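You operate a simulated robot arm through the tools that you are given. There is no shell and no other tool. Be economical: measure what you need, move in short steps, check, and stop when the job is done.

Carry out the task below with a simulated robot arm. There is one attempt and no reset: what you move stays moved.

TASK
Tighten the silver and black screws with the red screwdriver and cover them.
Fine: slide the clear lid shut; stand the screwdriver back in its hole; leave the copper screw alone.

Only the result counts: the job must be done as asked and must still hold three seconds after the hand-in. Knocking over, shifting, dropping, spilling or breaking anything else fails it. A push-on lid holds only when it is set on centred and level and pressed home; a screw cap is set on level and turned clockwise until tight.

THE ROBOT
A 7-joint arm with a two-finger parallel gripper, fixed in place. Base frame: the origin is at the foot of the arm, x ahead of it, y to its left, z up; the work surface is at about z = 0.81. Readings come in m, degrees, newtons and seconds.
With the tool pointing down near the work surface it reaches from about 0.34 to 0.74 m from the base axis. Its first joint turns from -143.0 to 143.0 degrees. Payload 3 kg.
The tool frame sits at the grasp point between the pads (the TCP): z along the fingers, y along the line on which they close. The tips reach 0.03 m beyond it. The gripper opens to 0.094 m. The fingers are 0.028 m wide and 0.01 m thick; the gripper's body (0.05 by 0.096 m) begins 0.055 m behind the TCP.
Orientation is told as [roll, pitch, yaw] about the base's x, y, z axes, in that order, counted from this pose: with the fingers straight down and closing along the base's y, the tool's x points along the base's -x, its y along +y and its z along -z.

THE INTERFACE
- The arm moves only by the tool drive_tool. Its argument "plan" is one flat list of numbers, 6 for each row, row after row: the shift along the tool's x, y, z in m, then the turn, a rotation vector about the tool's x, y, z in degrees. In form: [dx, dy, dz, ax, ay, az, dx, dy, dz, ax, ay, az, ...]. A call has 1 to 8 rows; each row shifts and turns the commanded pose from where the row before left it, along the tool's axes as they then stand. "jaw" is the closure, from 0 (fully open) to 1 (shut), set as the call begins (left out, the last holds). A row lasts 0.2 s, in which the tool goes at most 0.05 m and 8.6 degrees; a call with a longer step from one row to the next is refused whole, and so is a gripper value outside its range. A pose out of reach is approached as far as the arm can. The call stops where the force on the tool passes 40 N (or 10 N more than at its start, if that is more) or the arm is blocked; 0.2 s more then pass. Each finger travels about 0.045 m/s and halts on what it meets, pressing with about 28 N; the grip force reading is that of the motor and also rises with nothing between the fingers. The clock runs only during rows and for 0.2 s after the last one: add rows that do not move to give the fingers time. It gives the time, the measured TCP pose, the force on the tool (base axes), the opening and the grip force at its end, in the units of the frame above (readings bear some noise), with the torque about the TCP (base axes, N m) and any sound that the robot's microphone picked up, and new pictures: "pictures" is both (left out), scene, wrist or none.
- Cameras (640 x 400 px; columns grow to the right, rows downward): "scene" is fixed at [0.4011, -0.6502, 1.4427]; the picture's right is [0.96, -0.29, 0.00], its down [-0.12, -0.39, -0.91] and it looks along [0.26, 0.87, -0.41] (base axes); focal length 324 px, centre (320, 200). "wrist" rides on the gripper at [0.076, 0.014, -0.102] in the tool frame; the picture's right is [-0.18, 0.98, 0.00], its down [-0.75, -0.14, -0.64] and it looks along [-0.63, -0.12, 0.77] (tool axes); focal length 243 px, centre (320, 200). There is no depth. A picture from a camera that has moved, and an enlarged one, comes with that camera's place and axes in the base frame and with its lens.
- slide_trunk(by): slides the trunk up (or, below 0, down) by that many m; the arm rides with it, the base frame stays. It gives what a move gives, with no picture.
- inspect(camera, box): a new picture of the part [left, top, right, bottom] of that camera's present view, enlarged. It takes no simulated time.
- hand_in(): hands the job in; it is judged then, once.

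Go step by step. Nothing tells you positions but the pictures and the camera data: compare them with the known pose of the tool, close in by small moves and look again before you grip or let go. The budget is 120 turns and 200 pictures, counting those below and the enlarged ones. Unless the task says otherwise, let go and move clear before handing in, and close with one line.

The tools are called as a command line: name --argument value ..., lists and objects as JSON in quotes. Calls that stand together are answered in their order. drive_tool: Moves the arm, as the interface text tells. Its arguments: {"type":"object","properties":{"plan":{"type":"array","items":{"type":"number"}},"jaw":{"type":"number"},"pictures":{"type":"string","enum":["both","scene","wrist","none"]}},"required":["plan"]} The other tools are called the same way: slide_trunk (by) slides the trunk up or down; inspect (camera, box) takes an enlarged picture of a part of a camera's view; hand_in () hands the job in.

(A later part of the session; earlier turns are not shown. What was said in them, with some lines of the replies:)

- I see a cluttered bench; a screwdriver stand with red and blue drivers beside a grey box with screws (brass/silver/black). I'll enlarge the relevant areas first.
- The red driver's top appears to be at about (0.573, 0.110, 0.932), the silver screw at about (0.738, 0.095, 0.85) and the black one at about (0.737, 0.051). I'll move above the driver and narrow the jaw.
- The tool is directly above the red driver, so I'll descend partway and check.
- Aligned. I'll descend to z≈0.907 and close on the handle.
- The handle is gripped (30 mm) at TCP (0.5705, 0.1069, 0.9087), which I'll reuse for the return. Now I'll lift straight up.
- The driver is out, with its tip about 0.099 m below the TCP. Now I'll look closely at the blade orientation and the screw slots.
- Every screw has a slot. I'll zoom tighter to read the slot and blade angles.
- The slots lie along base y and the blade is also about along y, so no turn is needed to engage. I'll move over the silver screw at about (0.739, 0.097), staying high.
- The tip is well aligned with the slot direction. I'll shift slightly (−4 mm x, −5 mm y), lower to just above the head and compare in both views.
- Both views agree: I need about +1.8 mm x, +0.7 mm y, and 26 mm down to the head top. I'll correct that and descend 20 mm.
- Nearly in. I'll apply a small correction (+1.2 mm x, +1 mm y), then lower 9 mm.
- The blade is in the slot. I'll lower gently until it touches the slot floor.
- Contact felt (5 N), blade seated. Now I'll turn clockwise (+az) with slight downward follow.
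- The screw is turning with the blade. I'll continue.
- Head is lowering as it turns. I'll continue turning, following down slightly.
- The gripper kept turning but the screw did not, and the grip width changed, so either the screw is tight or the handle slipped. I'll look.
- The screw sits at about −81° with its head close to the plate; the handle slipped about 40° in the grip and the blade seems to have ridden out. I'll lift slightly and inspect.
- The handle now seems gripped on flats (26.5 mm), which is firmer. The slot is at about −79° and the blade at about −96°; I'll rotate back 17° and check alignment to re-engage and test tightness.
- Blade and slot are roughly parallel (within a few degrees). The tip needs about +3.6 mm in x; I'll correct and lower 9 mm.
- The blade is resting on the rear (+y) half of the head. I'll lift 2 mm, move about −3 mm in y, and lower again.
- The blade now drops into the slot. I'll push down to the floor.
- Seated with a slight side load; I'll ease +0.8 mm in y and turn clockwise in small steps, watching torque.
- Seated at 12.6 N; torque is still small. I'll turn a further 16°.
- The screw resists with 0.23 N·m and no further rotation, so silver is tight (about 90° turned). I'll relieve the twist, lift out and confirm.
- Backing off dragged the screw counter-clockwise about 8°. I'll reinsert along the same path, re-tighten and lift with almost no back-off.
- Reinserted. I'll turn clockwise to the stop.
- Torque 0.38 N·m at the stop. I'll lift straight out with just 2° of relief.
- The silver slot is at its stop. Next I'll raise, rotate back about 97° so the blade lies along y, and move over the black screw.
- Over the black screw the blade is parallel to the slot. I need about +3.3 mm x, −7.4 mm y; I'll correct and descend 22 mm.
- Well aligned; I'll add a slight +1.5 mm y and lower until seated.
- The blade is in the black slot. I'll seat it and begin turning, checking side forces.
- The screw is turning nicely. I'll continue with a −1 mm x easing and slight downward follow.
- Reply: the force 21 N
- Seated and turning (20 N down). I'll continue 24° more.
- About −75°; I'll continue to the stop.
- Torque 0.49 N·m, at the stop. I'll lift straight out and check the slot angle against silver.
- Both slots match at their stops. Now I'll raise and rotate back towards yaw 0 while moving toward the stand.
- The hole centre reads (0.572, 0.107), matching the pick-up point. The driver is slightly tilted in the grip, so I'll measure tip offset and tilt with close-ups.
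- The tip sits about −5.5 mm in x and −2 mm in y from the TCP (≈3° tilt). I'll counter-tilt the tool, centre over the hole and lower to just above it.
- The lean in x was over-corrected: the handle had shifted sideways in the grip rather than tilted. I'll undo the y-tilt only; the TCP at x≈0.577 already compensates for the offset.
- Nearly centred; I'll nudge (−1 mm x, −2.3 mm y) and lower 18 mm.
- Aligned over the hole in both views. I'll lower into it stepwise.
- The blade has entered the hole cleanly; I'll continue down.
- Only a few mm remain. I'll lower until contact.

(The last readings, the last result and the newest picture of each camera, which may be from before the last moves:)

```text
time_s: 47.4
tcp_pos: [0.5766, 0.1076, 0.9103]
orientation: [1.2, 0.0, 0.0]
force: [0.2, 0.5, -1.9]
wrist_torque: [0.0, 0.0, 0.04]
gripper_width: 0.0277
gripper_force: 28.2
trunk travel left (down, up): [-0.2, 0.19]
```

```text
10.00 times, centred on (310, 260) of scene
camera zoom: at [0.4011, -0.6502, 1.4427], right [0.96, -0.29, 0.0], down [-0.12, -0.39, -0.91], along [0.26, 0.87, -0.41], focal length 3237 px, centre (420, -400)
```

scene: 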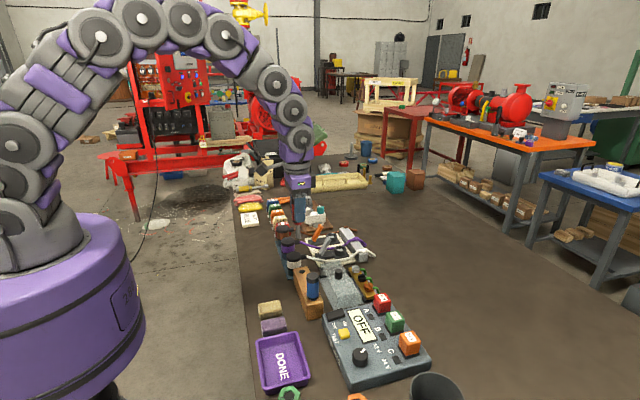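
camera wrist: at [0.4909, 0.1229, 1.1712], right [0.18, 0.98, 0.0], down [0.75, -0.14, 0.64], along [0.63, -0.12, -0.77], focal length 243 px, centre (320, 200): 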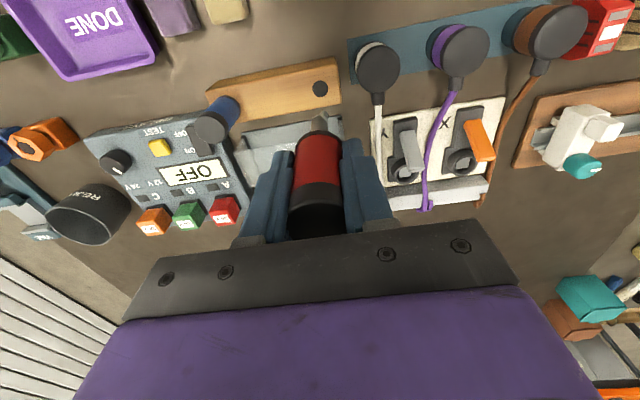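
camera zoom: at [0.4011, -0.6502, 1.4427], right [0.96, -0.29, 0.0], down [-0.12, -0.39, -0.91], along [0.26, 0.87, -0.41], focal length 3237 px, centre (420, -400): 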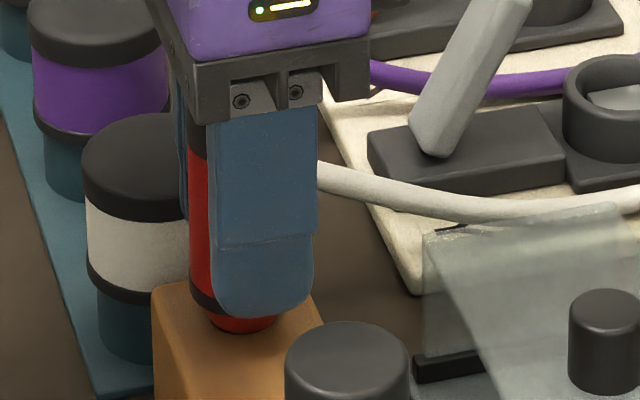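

Nearly seated. I'll lower 2 mm more, then open modestly.

drive_tool --plan '[0, 0, 0.0025, 0, 0, 0, 0, 0, 0, 0, 0, 0]' --pictures "none"

drive_tool --plan '[0, 0, 0, 0, 0, 0, 0, 0, 0, 0, 0, 0, 0, 0, 0, 0, 0, 0]' --jaw 0.45 --pictures "wrist"

inspect --camera "scene" --box '[290, 240, 330, 280]'

```text
time_s: 48.0
tcp_pos: [0.5779, 0.1075, 0.9075]
orientation: [1.1, -0.1, -0.1]
force: [-0.2, 1.6, -0.9]
wrist_torque: [0.0, 0.03, 0.01]
gripper_width: 0.0276
gripper_force: 28.4
trunk travel left (down, up): [-0.2, 0.19]
```

```text
time_s: 48.8
tcp_pos: [0.5766, 0.1077, 0.9074]
orientation: [1.2, 0.0, -0.1]
force: [-0.4, 0.3, 0.5]
wrist_torque: [0.04, 0.02, 0.05]
gripper_width: 0.0516
gripper_force: 0.1
trunk travel left (down, up): [-0.2, 0.19]
camera wrist: at [0.4994, 0.1196, 1.0098], right [0.18, 0.98, 0.02], down [0.75, -0.15, 0.64], along [0.63, -0.1, -0.77], focal length 243 px, centre (320, 200)
```

wrist: 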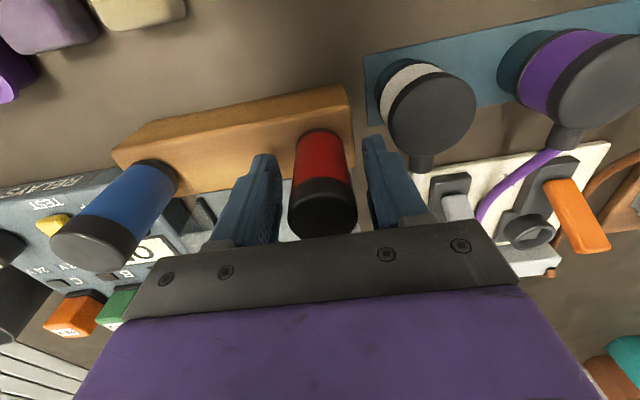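

```text
10.00 times, centred on (310, 260) of scene
camera zoom: at [0.4011, -0.6502, 1.4427], right [0.96, -0.29, 0.0], down [-0.12, -0.39, -0.91], along [0.26, 0.87, -0.41], focal length 3237 px, centre (420, -400)
```

zoom: 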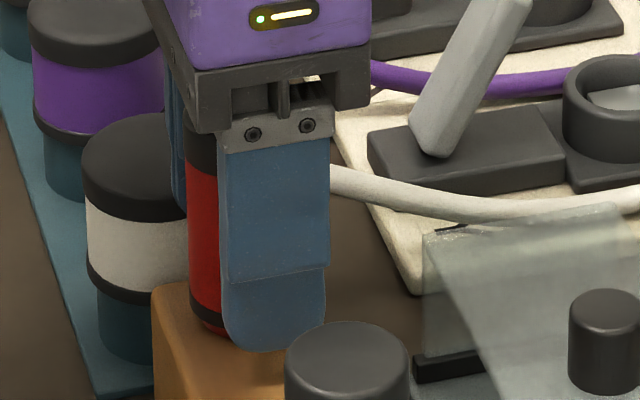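

Released; the driver stands in its hole. I'll retract straight up.

drive_tool --plan '[0, 0, -0.03, 0, 0, 0, 0, 0, -0.04, 0, 0, 0, 0, 0, -0.04, 0, 0, 0, 0, 0, -0.04, 1.2, 0, 0, 0, 0, 0, 0, 0, 0]'

inspect --camera "scene" --box '[280, 230, 400, 305]'

inspect --camera "wrist" --box '[190, 70, 390, 230]'

```text
time_s: 50.0
tcp_pos: [0.5769, 0.1021, 1.0579]
orientation: [-0.1, 0.2, 0.0]
force: [-0.3, -0.1, 0.2]
wrist_torque: [0.0, -0.04, 0.04]
gripper_width: 0.0515
gripper_force: 0.1
trunk travel left (down, up): [-0.2, 0.19]
camera wrist: at [0.4994, 0.1168, 1.1597], right [0.18, 0.98, 0.0], down [0.75, -0.14, 0.64], along [0.63, -0.12, -0.77], focal length 243 px, centre (320, 200)
```

scene: 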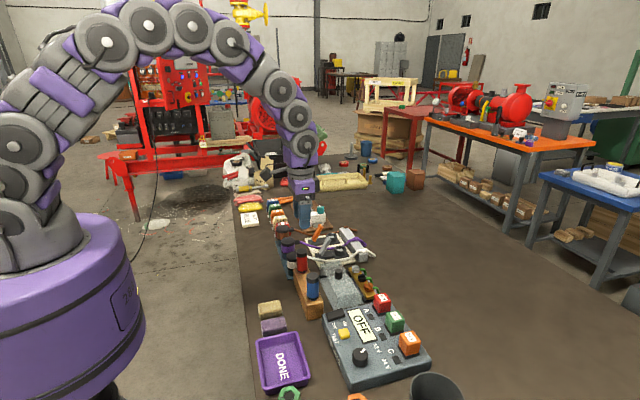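
wrist: 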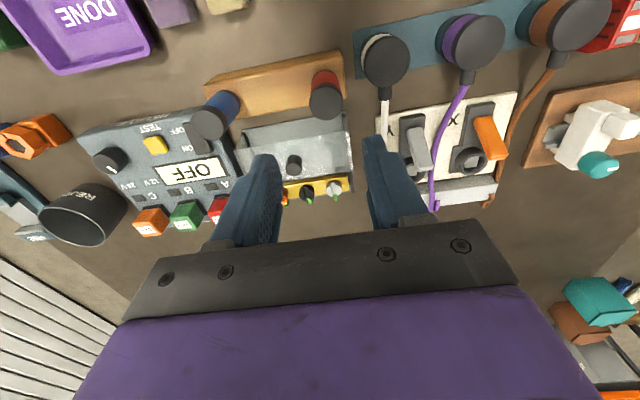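

```text
5.33 times, centred on (340, 268) of scene
camera zoom: at [0.4011, -0.6502, 1.4427], right [0.96, -0.29, 0.0], down [-0.12, -0.39, -0.91], along [0.26, 0.87, -0.41], focal length 1726 px, centre (213, -160)
```

zoom: 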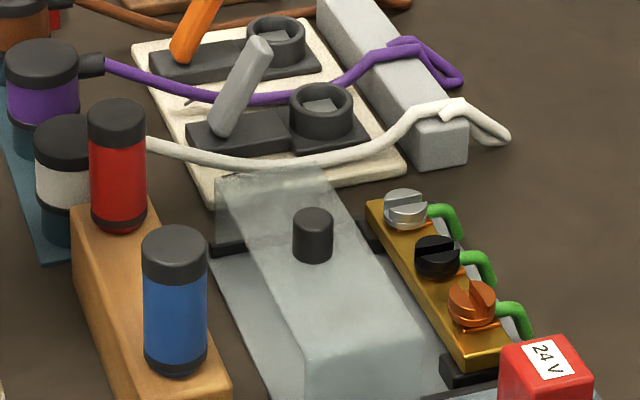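

```text
2.50 times, centred on (290, 150) of wrist
camera zoom: at [0.4994, 0.1168, 1.1597], right [0.18, 0.98, 0.0], down [0.75, -0.14, 0.64], along [0.63, -0.12, -0.77], focal length 606 px, centre (395, 325)
```

zoom: 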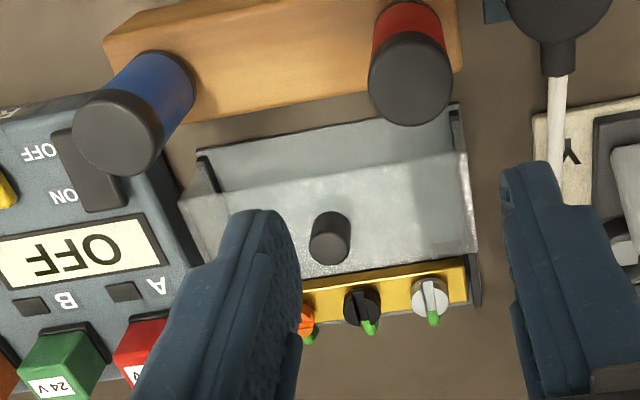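

The driver is standing properly and both screws are set. Next is the lid: its black knob is near (0.66, 0.053, top ≈0.886). I'll move above it.

drive_tool --plan '[-0.027, -0.0163, 0, 0, 0, 0, -0.027, -0.0163, 0, 0, 0, 0, -0.027, -0.0164, 0.03, 0, 0, 0, 0, 0, 0.04, 0, 0, 0, 0, 0, 0.015, 0, 0, 0, 0, 0, 0, 0, 0, 0]' --jaw 0.45

inspect --camera "scene" --box '[300, 225, 400, 295]'

inspect --camera "wrist" --box '[220, 60, 420, 220]'

```text
time_s: 51.4
tcp_pos: [0.6582, 0.0543, 0.9727]
orientation: [0.0, 0.0, 0.0]
force: [0.8, -0.2, 0.2]
wrist_torque: [-0.03, -0.01, -0.01]
gripper_width: 0.052
gripper_force: 0.0
trunk travel left (down, up): [-0.2, 0.19]
camera wrist: at [0.5808, 0.069, 1.0752], right [0.18, 0.98, 0.0], down [0.75, -0.14, 0.64], along [0.63, -0.12, -0.77], focal length 243 px, centre (320, 200)
```

scene: 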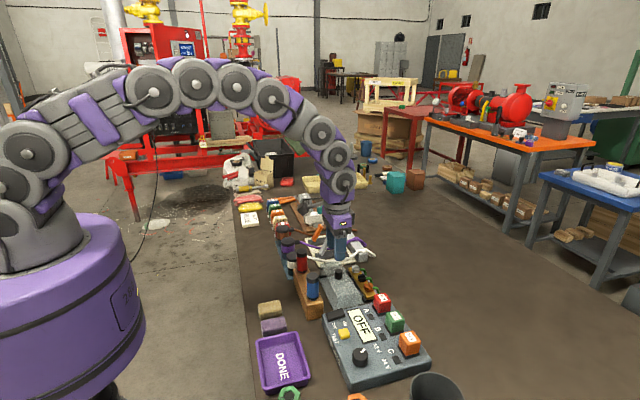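
wrist: 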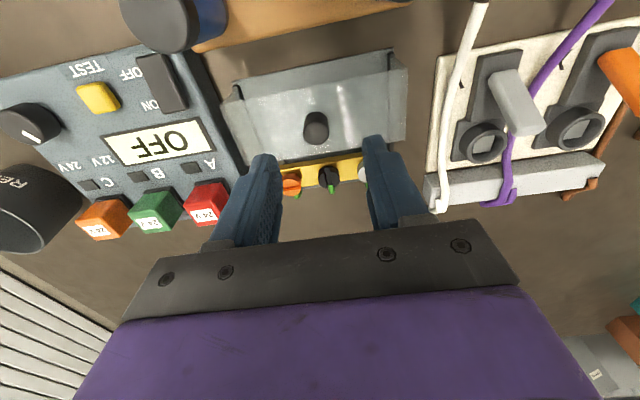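

```text
5.71 times, centred on (350, 260) of scene
camera zoom: at [0.4011, -0.6502, 1.4427], right [0.96, -0.29, 0.0], down [-0.12, -0.39, -0.91], along [0.26, 0.87, -0.41], focal length 1850 px, centre (149, -143)
```

zoom: 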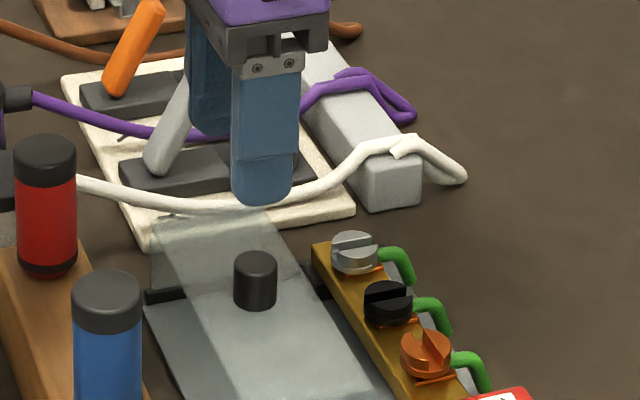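

```text
2.50 times, centred on (320, 140) of wrist
camera zoom: at [0.5808, 0.069, 1.0752], right [0.18, 0.98, 0.0], down [0.75, -0.14, 0.64], along [0.63, -0.12, -0.77], focal length 606 px, centre (320, 350)
```

zoom: 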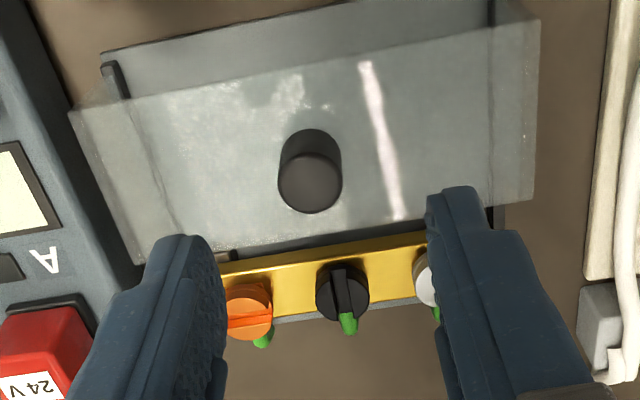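

The knob is at about (0.6645, 0.0495). I'll shift and descend to TCP z≈0.906.

drive_tool --plan '[-0.0063, -0.0045, 0.02, 0, 0, 0, 0, 0, 0.03, 0, 0, 0, 0, 0, 0.016, 0, 0, 0, 0, 0, 0, 0, 0, 0]' --pictures "none"

inspect --camera "scene" --box '[310, 240, 390, 300]'

inspect --camera "wrist" --box '[220, 80, 420, 240]'

```text
time_s: 52.4
tcp_pos: [0.6634, 0.0496, 0.9068]
orientation: [0.0, 0.0, 0.0]
force: [-0.3, 0.4, -0.3]
wrist_torque: [0.02, -0.03, -0.04]
gripper_width: 0.0519
gripper_force: 0.0
trunk travel left (down, up): [-0.2, 0.19]
```

```text
6.67 times, centred on (350, 270) of scene
camera zoom: at [0.4011, -0.6502, 1.4427], right [0.96, -0.29, 0.0], down [-0.12, -0.39, -0.91], along [0.26, 0.87, -0.41], focal length 2158 px, centre (120, -267)
```

zoom: 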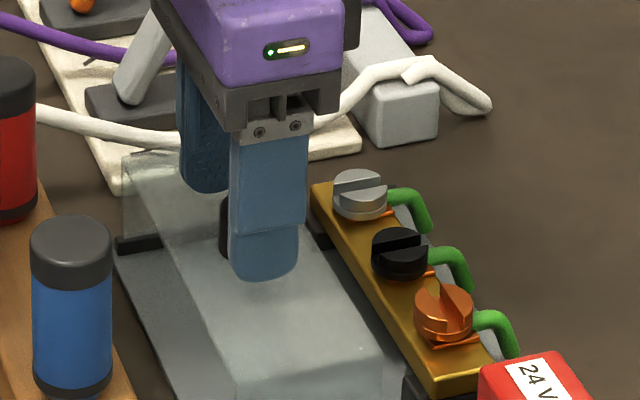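

```text
2.50 times, centred on (320, 160) of wrist
camera zoom: at [0.5859, 0.0637, 1.0087], right [0.18, 0.98, 0.0], down [0.75, -0.14, 0.64], along [0.63, -0.12, -0.77], focal length 606 px, centre (320, 300)
```

zoom: 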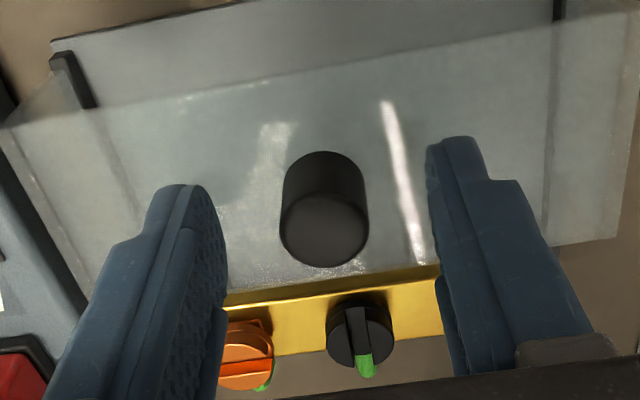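

The knob is centred between the fingers. I'll lower 4 mm more and close.

drive_tool --plan '[0, 0, 0.002, 0, 0, 0, 0, 0, 0.002, 0, 0, 0, 0, 0, 0, 0, 0, 0]' --pictures "none"

drive_tool --plan '[0, 0, 0, 0, 0, 0, 0, 0, 0, 0, 0, 0, 0, 0, 0, 0, 0, 0]' --jaw 1 --pictures "none"

inspect --camera "scene" --box '[310, 240, 390, 300]'

```text
time_s: 53.2
tcp_pos: [0.6637, 0.0508, 0.9021]
orientation: [0.0, 0.1, 0.0]
force: [-0.9, -0.1, 0.7]
wrist_torque: [-0.01, 0.01, -0.02]
gripper_width: 0.0517
gripper_force: 0.1
trunk travel left (down, up): [-0.2, 0.19]
```

```text
time_s: 54.0
tcp_pos: [0.6637, 0.0505, 0.9027]
orientation: [0.0, 0.0, 0.0]
force: [-0.2, -2.0, -0.3]
wrist_torque: [-0.03, 0.0, -0.01]
gripper_width: 0.0205
gripper_force: 35.6
trunk travel left (down, up): [-0.2, 0.19]
```

```text
6.67 times, centred on (350, 270) of scene
camera zoom: at [0.4011, -0.6502, 1.4427], right [0.96, -0.29, 0.0], down [-0.12, -0.39, -0.91], along [0.26, 0.87, -0.41], focal length 2158 px, centre (120, -267)
```

zoom: 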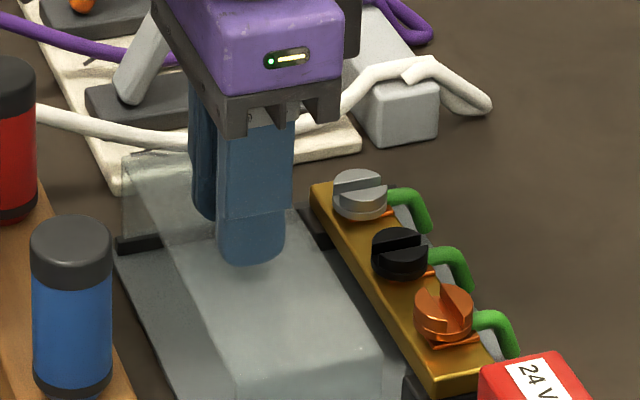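

The knob is gripped. I'll slide toward +x gently.

drive_tool --plan '[-0.008, 0, 0, 0, 0, 0, -0.008, 0, 0, 0, 0, 0, -0.008, 0, 0, 0, 0, 0, 0, 0, 0, 0, 0, 0]' --pictures "none"

inspect --camera "scene" --box '[310, 240, 390, 300]'

```text
time_s: 55.0
tcp_pos: [0.6874, 0.0505, 0.9024]
orientation: [0.0, 0.1, 0.1]
force: [-1.0, 0.0, -11.5]
wrist_torque: [0.05, 0.28, 0.0]
gripper_width: 0.0206
gripper_force: 45.7
trunk travel left (down, up): [-0.2, 0.19]
```

```text
6.67 times, centred on (350, 270) of scene
camera zoom: at [0.4011, -0.6502, 1.4427], right [0.96, -0.29, 0.0], down [-0.12, -0.39, -0.91], along [0.26, 0.87, -0.41], focal length 2158 px, centre (120, -267)
```

zoom: 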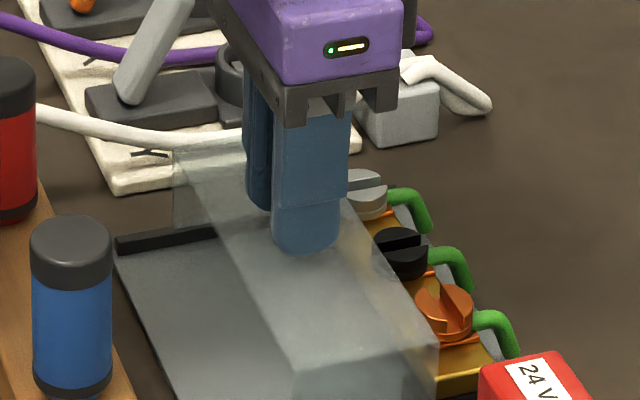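

The lid is sliding; there is a slight upward pull, so I'll ease 1 mm down and continue.

drive_tool --plan '[0, 0, 0.001, 0, 0, 0, -0.008, 0, 0, 0, 0, 0, -0.008, 0, 0, 0, 0, 0, 0, 0, 0, 0, 0, 0]' --pictures "none"

inspect --camera "scene" --box '[310, 240, 390, 300]'

```text
time_s: 56.0
tcp_pos: [0.7037, 0.0504, 0.9028]
orientation: [0.0, -0.1, 0.1]
force: [0.7, -1.8, 0.2]
wrist_torque: [-0.03, -0.8, 0.02]
gripper_width: 0.0204
gripper_force: 44.6
trunk travel left (down, up): [-0.2, 0.19]
```

```text
6.67 times, centred on (350, 270) of scene
camera zoom: at [0.4011, -0.6502, 1.4427], right [0.96, -0.29, 0.0], down [-0.12, -0.39, -0.91], along [0.26, 0.87, -0.41], focal length 2158 px, centre (120, -267)
```

zoom: 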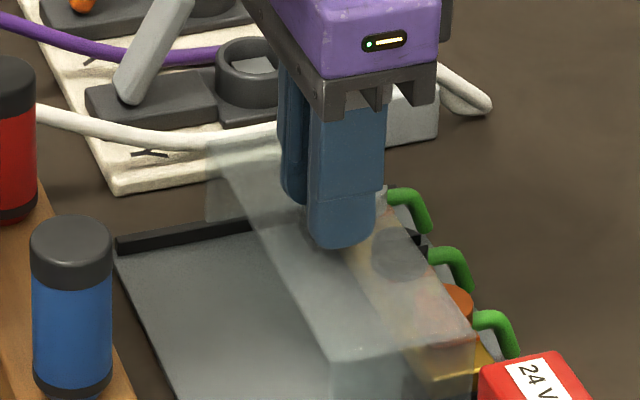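

Good, it covers the screws progressively. I'll continue.

drive_tool --plan '[-0.007, 0, 0, 0, 0, 0, -0.007, 0, 0, 0, 0, 0, 0, 0, 0, 0, 0, 0]' --pictures "none"

inspect --camera "scene" --box '[320, 240, 400, 300]'

inspect --camera "wrist" --box '[220, 60, 420, 220]'

```text
time_s: 56.8
tcp_pos: [0.718, 0.049, 0.9019]
orientation: [0.0, 0.0, -0.1]
force: [0.5, -2.7, 8.0]
wrist_torque: [-0.1, -0.52, 0.03]
gripper_width: 0.0205
gripper_force: 45.3
trunk travel left (down, up): [-0.2, 0.19]
```

```text
6.67 times, centred on (360, 270) of scene
camera zoom: at [0.4011, -0.6502, 1.4427], right [0.96, -0.29, 0.0], down [-0.12, -0.39, -0.91], along [0.26, 0.87, -0.41], focal length 2158 px, centre (53, -267)
```

zoom: 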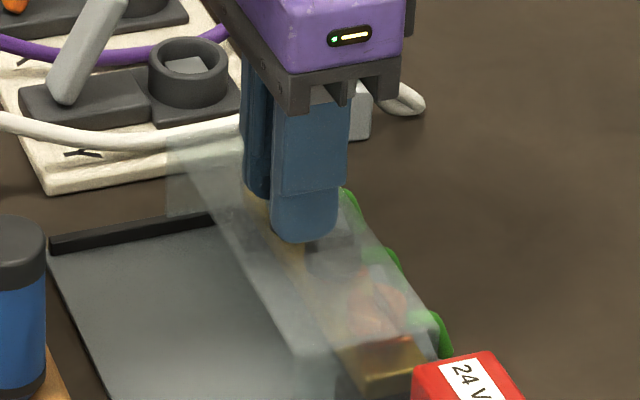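

```text
2.50 times, centred on (320, 140) of wrist
camera zoom: at [0.64, 0.064, 1.0045], right [0.18, 0.98, 0.0], down [0.75, -0.14, 0.64], along [0.63, -0.12, -0.77], focal length 606 px, centre (320, 350)
```

zoom: 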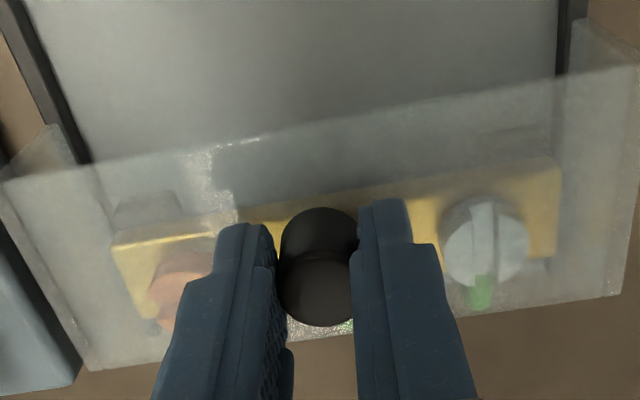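

All three are covered; I'll continue in small steps until the stop is felt.

drive_tool --plan '[-0.004, 0, 0, 0, 0, 0, -0.004, 0, 0, 0, 0, 0, 0, 0, 0, 0, 0, 0]' --pictures "none"

inspect --camera "scene" --box '[320, 240, 400, 300]'

inspect --camera "wrist" --box '[200, 40, 440, 220]'

```text
time_s: 57.6
tcp_pos: [0.7278, 0.0505, 0.9021]
orientation: [0.1, -0.1, 0.0]
force: [-0.3, -4.6, 4.2]
wrist_torque: [-0.09, -0.59, -0.08]
gripper_width: 0.0202
gripper_force: 44.5
trunk travel left (down, up): [-0.2, 0.19]
```

```text
6.67 times, centred on (360, 270) of scene
camera zoom: at [0.4011, -0.6502, 1.4427], right [0.96, -0.29, 0.0], down [-0.12, -0.39, -0.91], along [0.26, 0.87, -0.41], focal length 2158 px, centre (53, -267)
```

zoom: 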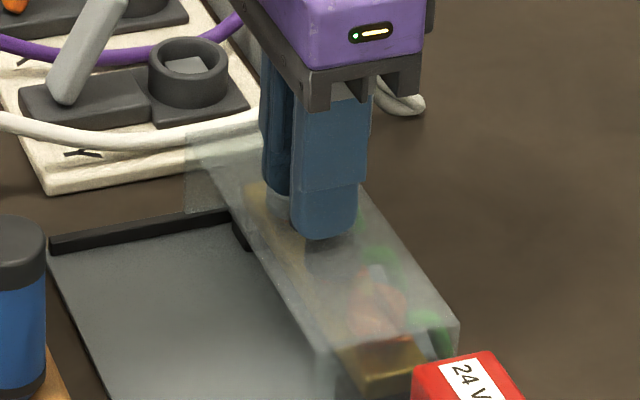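

```text
2.22 times, centred on (320, 130) of wrist
camera zoom: at [0.6488, 0.064, 1.0043], right [0.18, 0.98, 0.0], down [0.75, -0.14, 0.64], along [0.63, -0.12, -0.77], focal length 539 px, centre (320, 356)
```

zoom: 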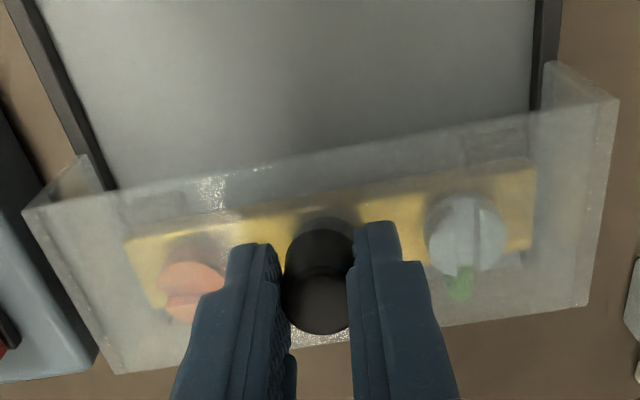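

There's no stop yet, and the lid is nearly centred over the strip. I'll continue.

drive_tool --plan '[-0.003, 0, 0, 0, 0, 0, -0.003, 0, 0, 0, 0, 0, 0, 0, 0, 0, 0, 0]' --pictures "none"

inspect --camera "scene" --box '[320, 240, 400, 300]'

```text
time_s: 58.4
tcp_pos: [0.7305, 0.0495, 0.902]
orientation: [0.0, 0.0, 0.1]
force: [-0.8, -3.1, 11.2]
wrist_torque: [-0.08, 0.72, -0.01]
gripper_width: 0.0206
gripper_force: 44.7
trunk travel left (down, up): [-0.2, 0.19]
```

```text
6.67 times, centred on (360, 270) of scene
camera zoom: at [0.4011, -0.6502, 1.4427], right [0.96, -0.29, 0.0], down [-0.12, -0.39, -0.91], along [0.26, 0.87, -0.41], focal length 2158 px, centre (53, -267)
```

zoom: 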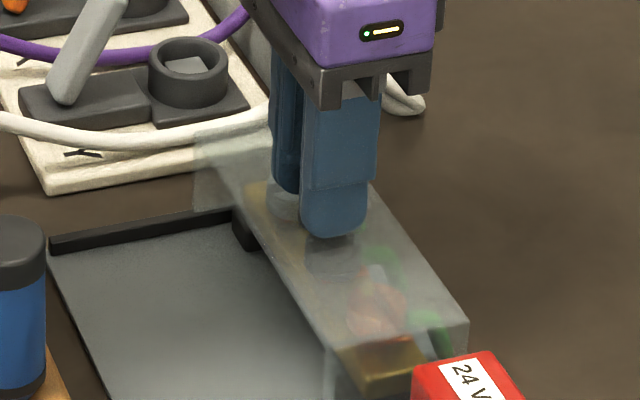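

Resistance seems to be building. I'll try another 4 mm.

drive_tool --plan '[-0.002, 0, 0, 0, 0, 0, -0.002, 0, 0, 0, 0, 0, 0, 0, 0, 0, 0, 0, 0, 0, 0, 0, 0, 0]' --pictures "none"

inspect --camera "scene" --box '[320, 240, 400, 300]'

inspect --camera "wrist" --box '[200, 40, 440, 220]'

```text
time_s: 59.4
tcp_pos: [0.7358, 0.05, 0.902]
orientation: [0.1, 0.0, 0.1]
force: [-2.8, -0.7, 4.7]
wrist_torque: [0.04, -0.26, -0.02]
gripper_width: 0.0206
gripper_force: 44.8
trunk travel left (down, up): [-0.2, 0.19]
```

```text
6.67 times, centred on (360, 270) of scene
camera zoom: at [0.4011, -0.6502, 1.4427], right [0.96, -0.29, 0.0], down [-0.12, -0.39, -0.91], along [0.26, 0.87, -0.41], focal length 2158 px, centre (53, -267)
```

zoom: 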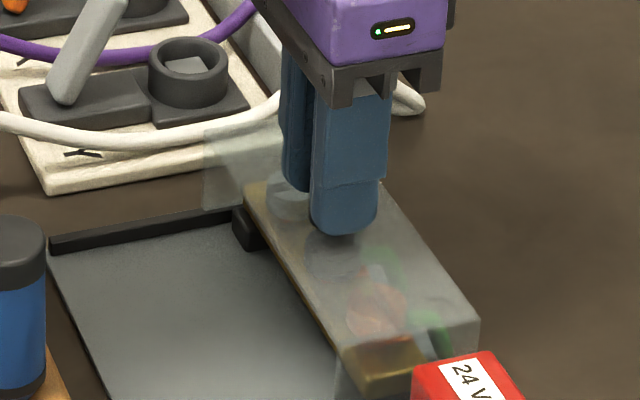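

```text
2.22 times, centred on (320, 130) of wrist
camera zoom: at [0.6583, 0.064, 1.0044], right [0.18, 0.98, 0.0], down [0.75, -0.14, 0.64], along [0.63, -0.12, -0.77], focal length 539 px, centre (320, 356)
```

zoom: 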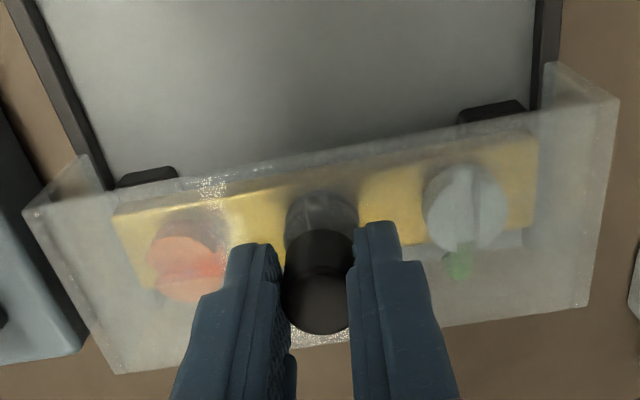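

The lid is now centred over the screws. I'll probe a little further for a hard stop.

drive_tool --plan '[-0.002, 0, 0, 0, 0, 0, -0.002, 0, 0, 0, 0, 0, 0, 0, 0, 0, 0, 0, 0, 0, 0, 0, 0, 0]' --pictures "none"

inspect --camera "scene" --box '[320, 240, 400, 300]'

```text
time_s: 60.4
tcp_pos: [0.7373, 0.0497, 0.9022]
orientation: [-0.1, 0.1, 0.1]
force: [-34.5, -0.6, 2.0]
wrist_torque: [-0.02, 1.29, 0.01]
gripper_width: 0.0206
gripper_force: 45.1
trunk travel left (down, up): [-0.2, 0.19]
```

```text
6.67 times, centred on (360, 270) of scene
camera zoom: at [0.4011, -0.6502, 1.4427], right [0.96, -0.29, 0.0], down [-0.12, -0.39, -0.91], along [0.26, 0.87, -0.41], focal length 2158 px, centre (53, -267)
```

zoom: 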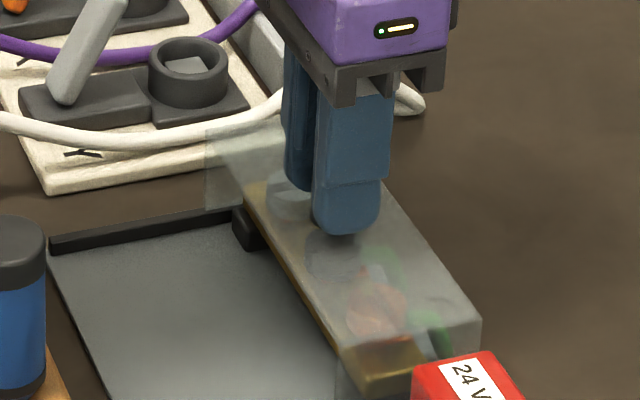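

Hard stop reached (34 N at x=0.737): the lid is shut. I'll unload slightly, release and rise.

drive_tool --plan '[0.0015, 0, 0, 0, 0, 0, 0, 0, 0, 0, 0, 0]' --pictures "none"

drive_tool --plan '[0, 0, 0, 0, 0, 0, 0, 0, 0, 0, 0, 0, 0, 0, 0, 0, 0, 0]' --jaw 0.5 --pictures "none"

drive_tool --plan '[0, 0, -0.03, 0, 0, 0, 0, 0, -0.04, 0, 0, 0, 0, 0, -0.04, 0, 0, 0, 0.04, 0, -0.02, 0, 0, 0, 0.04, 0, 0, 0, 0, 0, 0, 0, 0, 0, 0, 0]'

inspect --camera "scene" --box '[280, 230, 400, 305]'

inspect --camera "wrist" --box '[200, 60, 400, 200]'

```text
time_s: 61.0
tcp_pos: [0.738, 0.0506, 0.9029]
orientation: [0.0, 0.0, 0.0]
force: [-30.4, -0.5, -3.9]
wrist_torque: [0.01, 0.69, 0.02]
gripper_width: 0.0207
gripper_force: 44.6
trunk travel left (down, up): [-0.2, 0.19]
```

```text
time_s: 61.8
tcp_pos: [0.7386, 0.0494, 0.9022]
orientation: [0.0, -0.1, 0.0]
force: [0.5, 0.0, -0.2]
wrist_torque: [-0.01, -0.01, 0.0]
gripper_width: 0.047
gripper_force: 0.1
trunk travel left (down, up): [-0.2, 0.19]
```

```text
time_s: 63.2
tcp_pos: [0.6596, 0.0516, 1.0306]
orientation: [0.0, 0.0, 0.0]
force: [-0.2, 0.6, 0.7]
wrist_torque: [-0.03, -0.02, 0.02]
gripper_width: 0.0469
gripper_force: 0.0
trunk travel left (down, up): [-0.2, 0.19]
camera wrist: at [0.5818, 0.0649, 1.1332], right [0.18, 0.98, 0.0], down [0.75, -0.14, 0.64], along [0.63, -0.12, -0.77], focal length 243 px, centre (320, 200)
```

scene: 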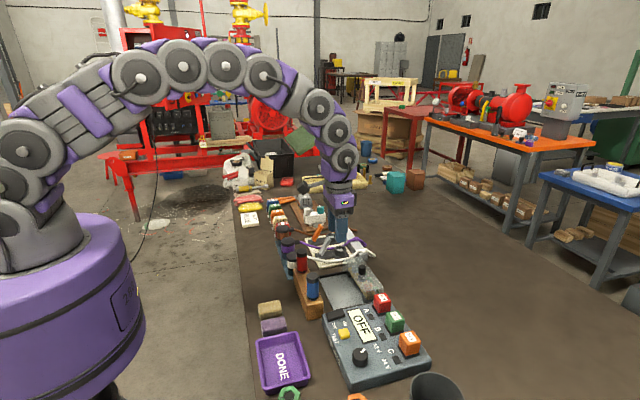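
wrist: 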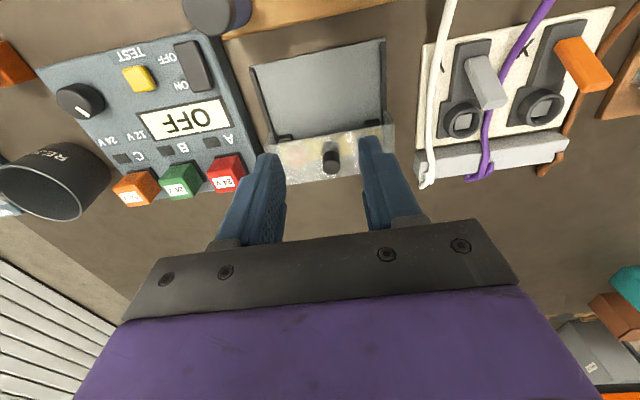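

```text
5.33 times, centred on (340, 268) of scene
camera zoom: at [0.4011, -0.6502, 1.4427], right [0.96, -0.29, 0.0], down [-0.12, -0.39, -0.91], along [0.26, 0.87, -0.41], focal length 1726 px, centre (213, -160)
```

zoom: 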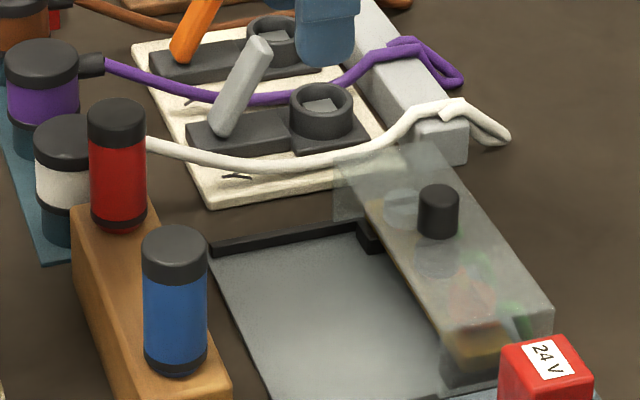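

```text
2.86 times, centred on (300, 130) of wrist
camera zoom: at [0.5818, 0.0649, 1.1332], right [0.18, 0.98, 0.0], down [0.75, -0.14, 0.64], along [0.63, -0.12, -0.77], focal length 693 px, centre (377, 400)
```

zoom: 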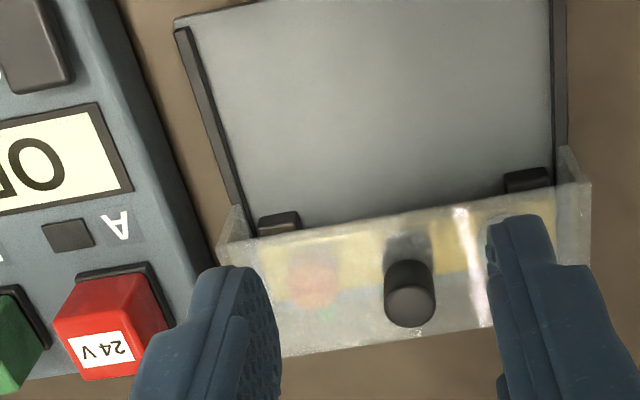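

The lid is shut against its stop over the tightened screws. The red driver stands in its hole, nothing else was disturbed, and the arm is clear, so I'm handing in.

hand_in

```text
The job is handed in.
```

I tightened the silver and black screws to their stops with the red screwdriver. The clear lid is slid shut over them, the screwdriver is standing back in its hole, and I left the copper screw alone. The job is handed in, but no verdict came back.
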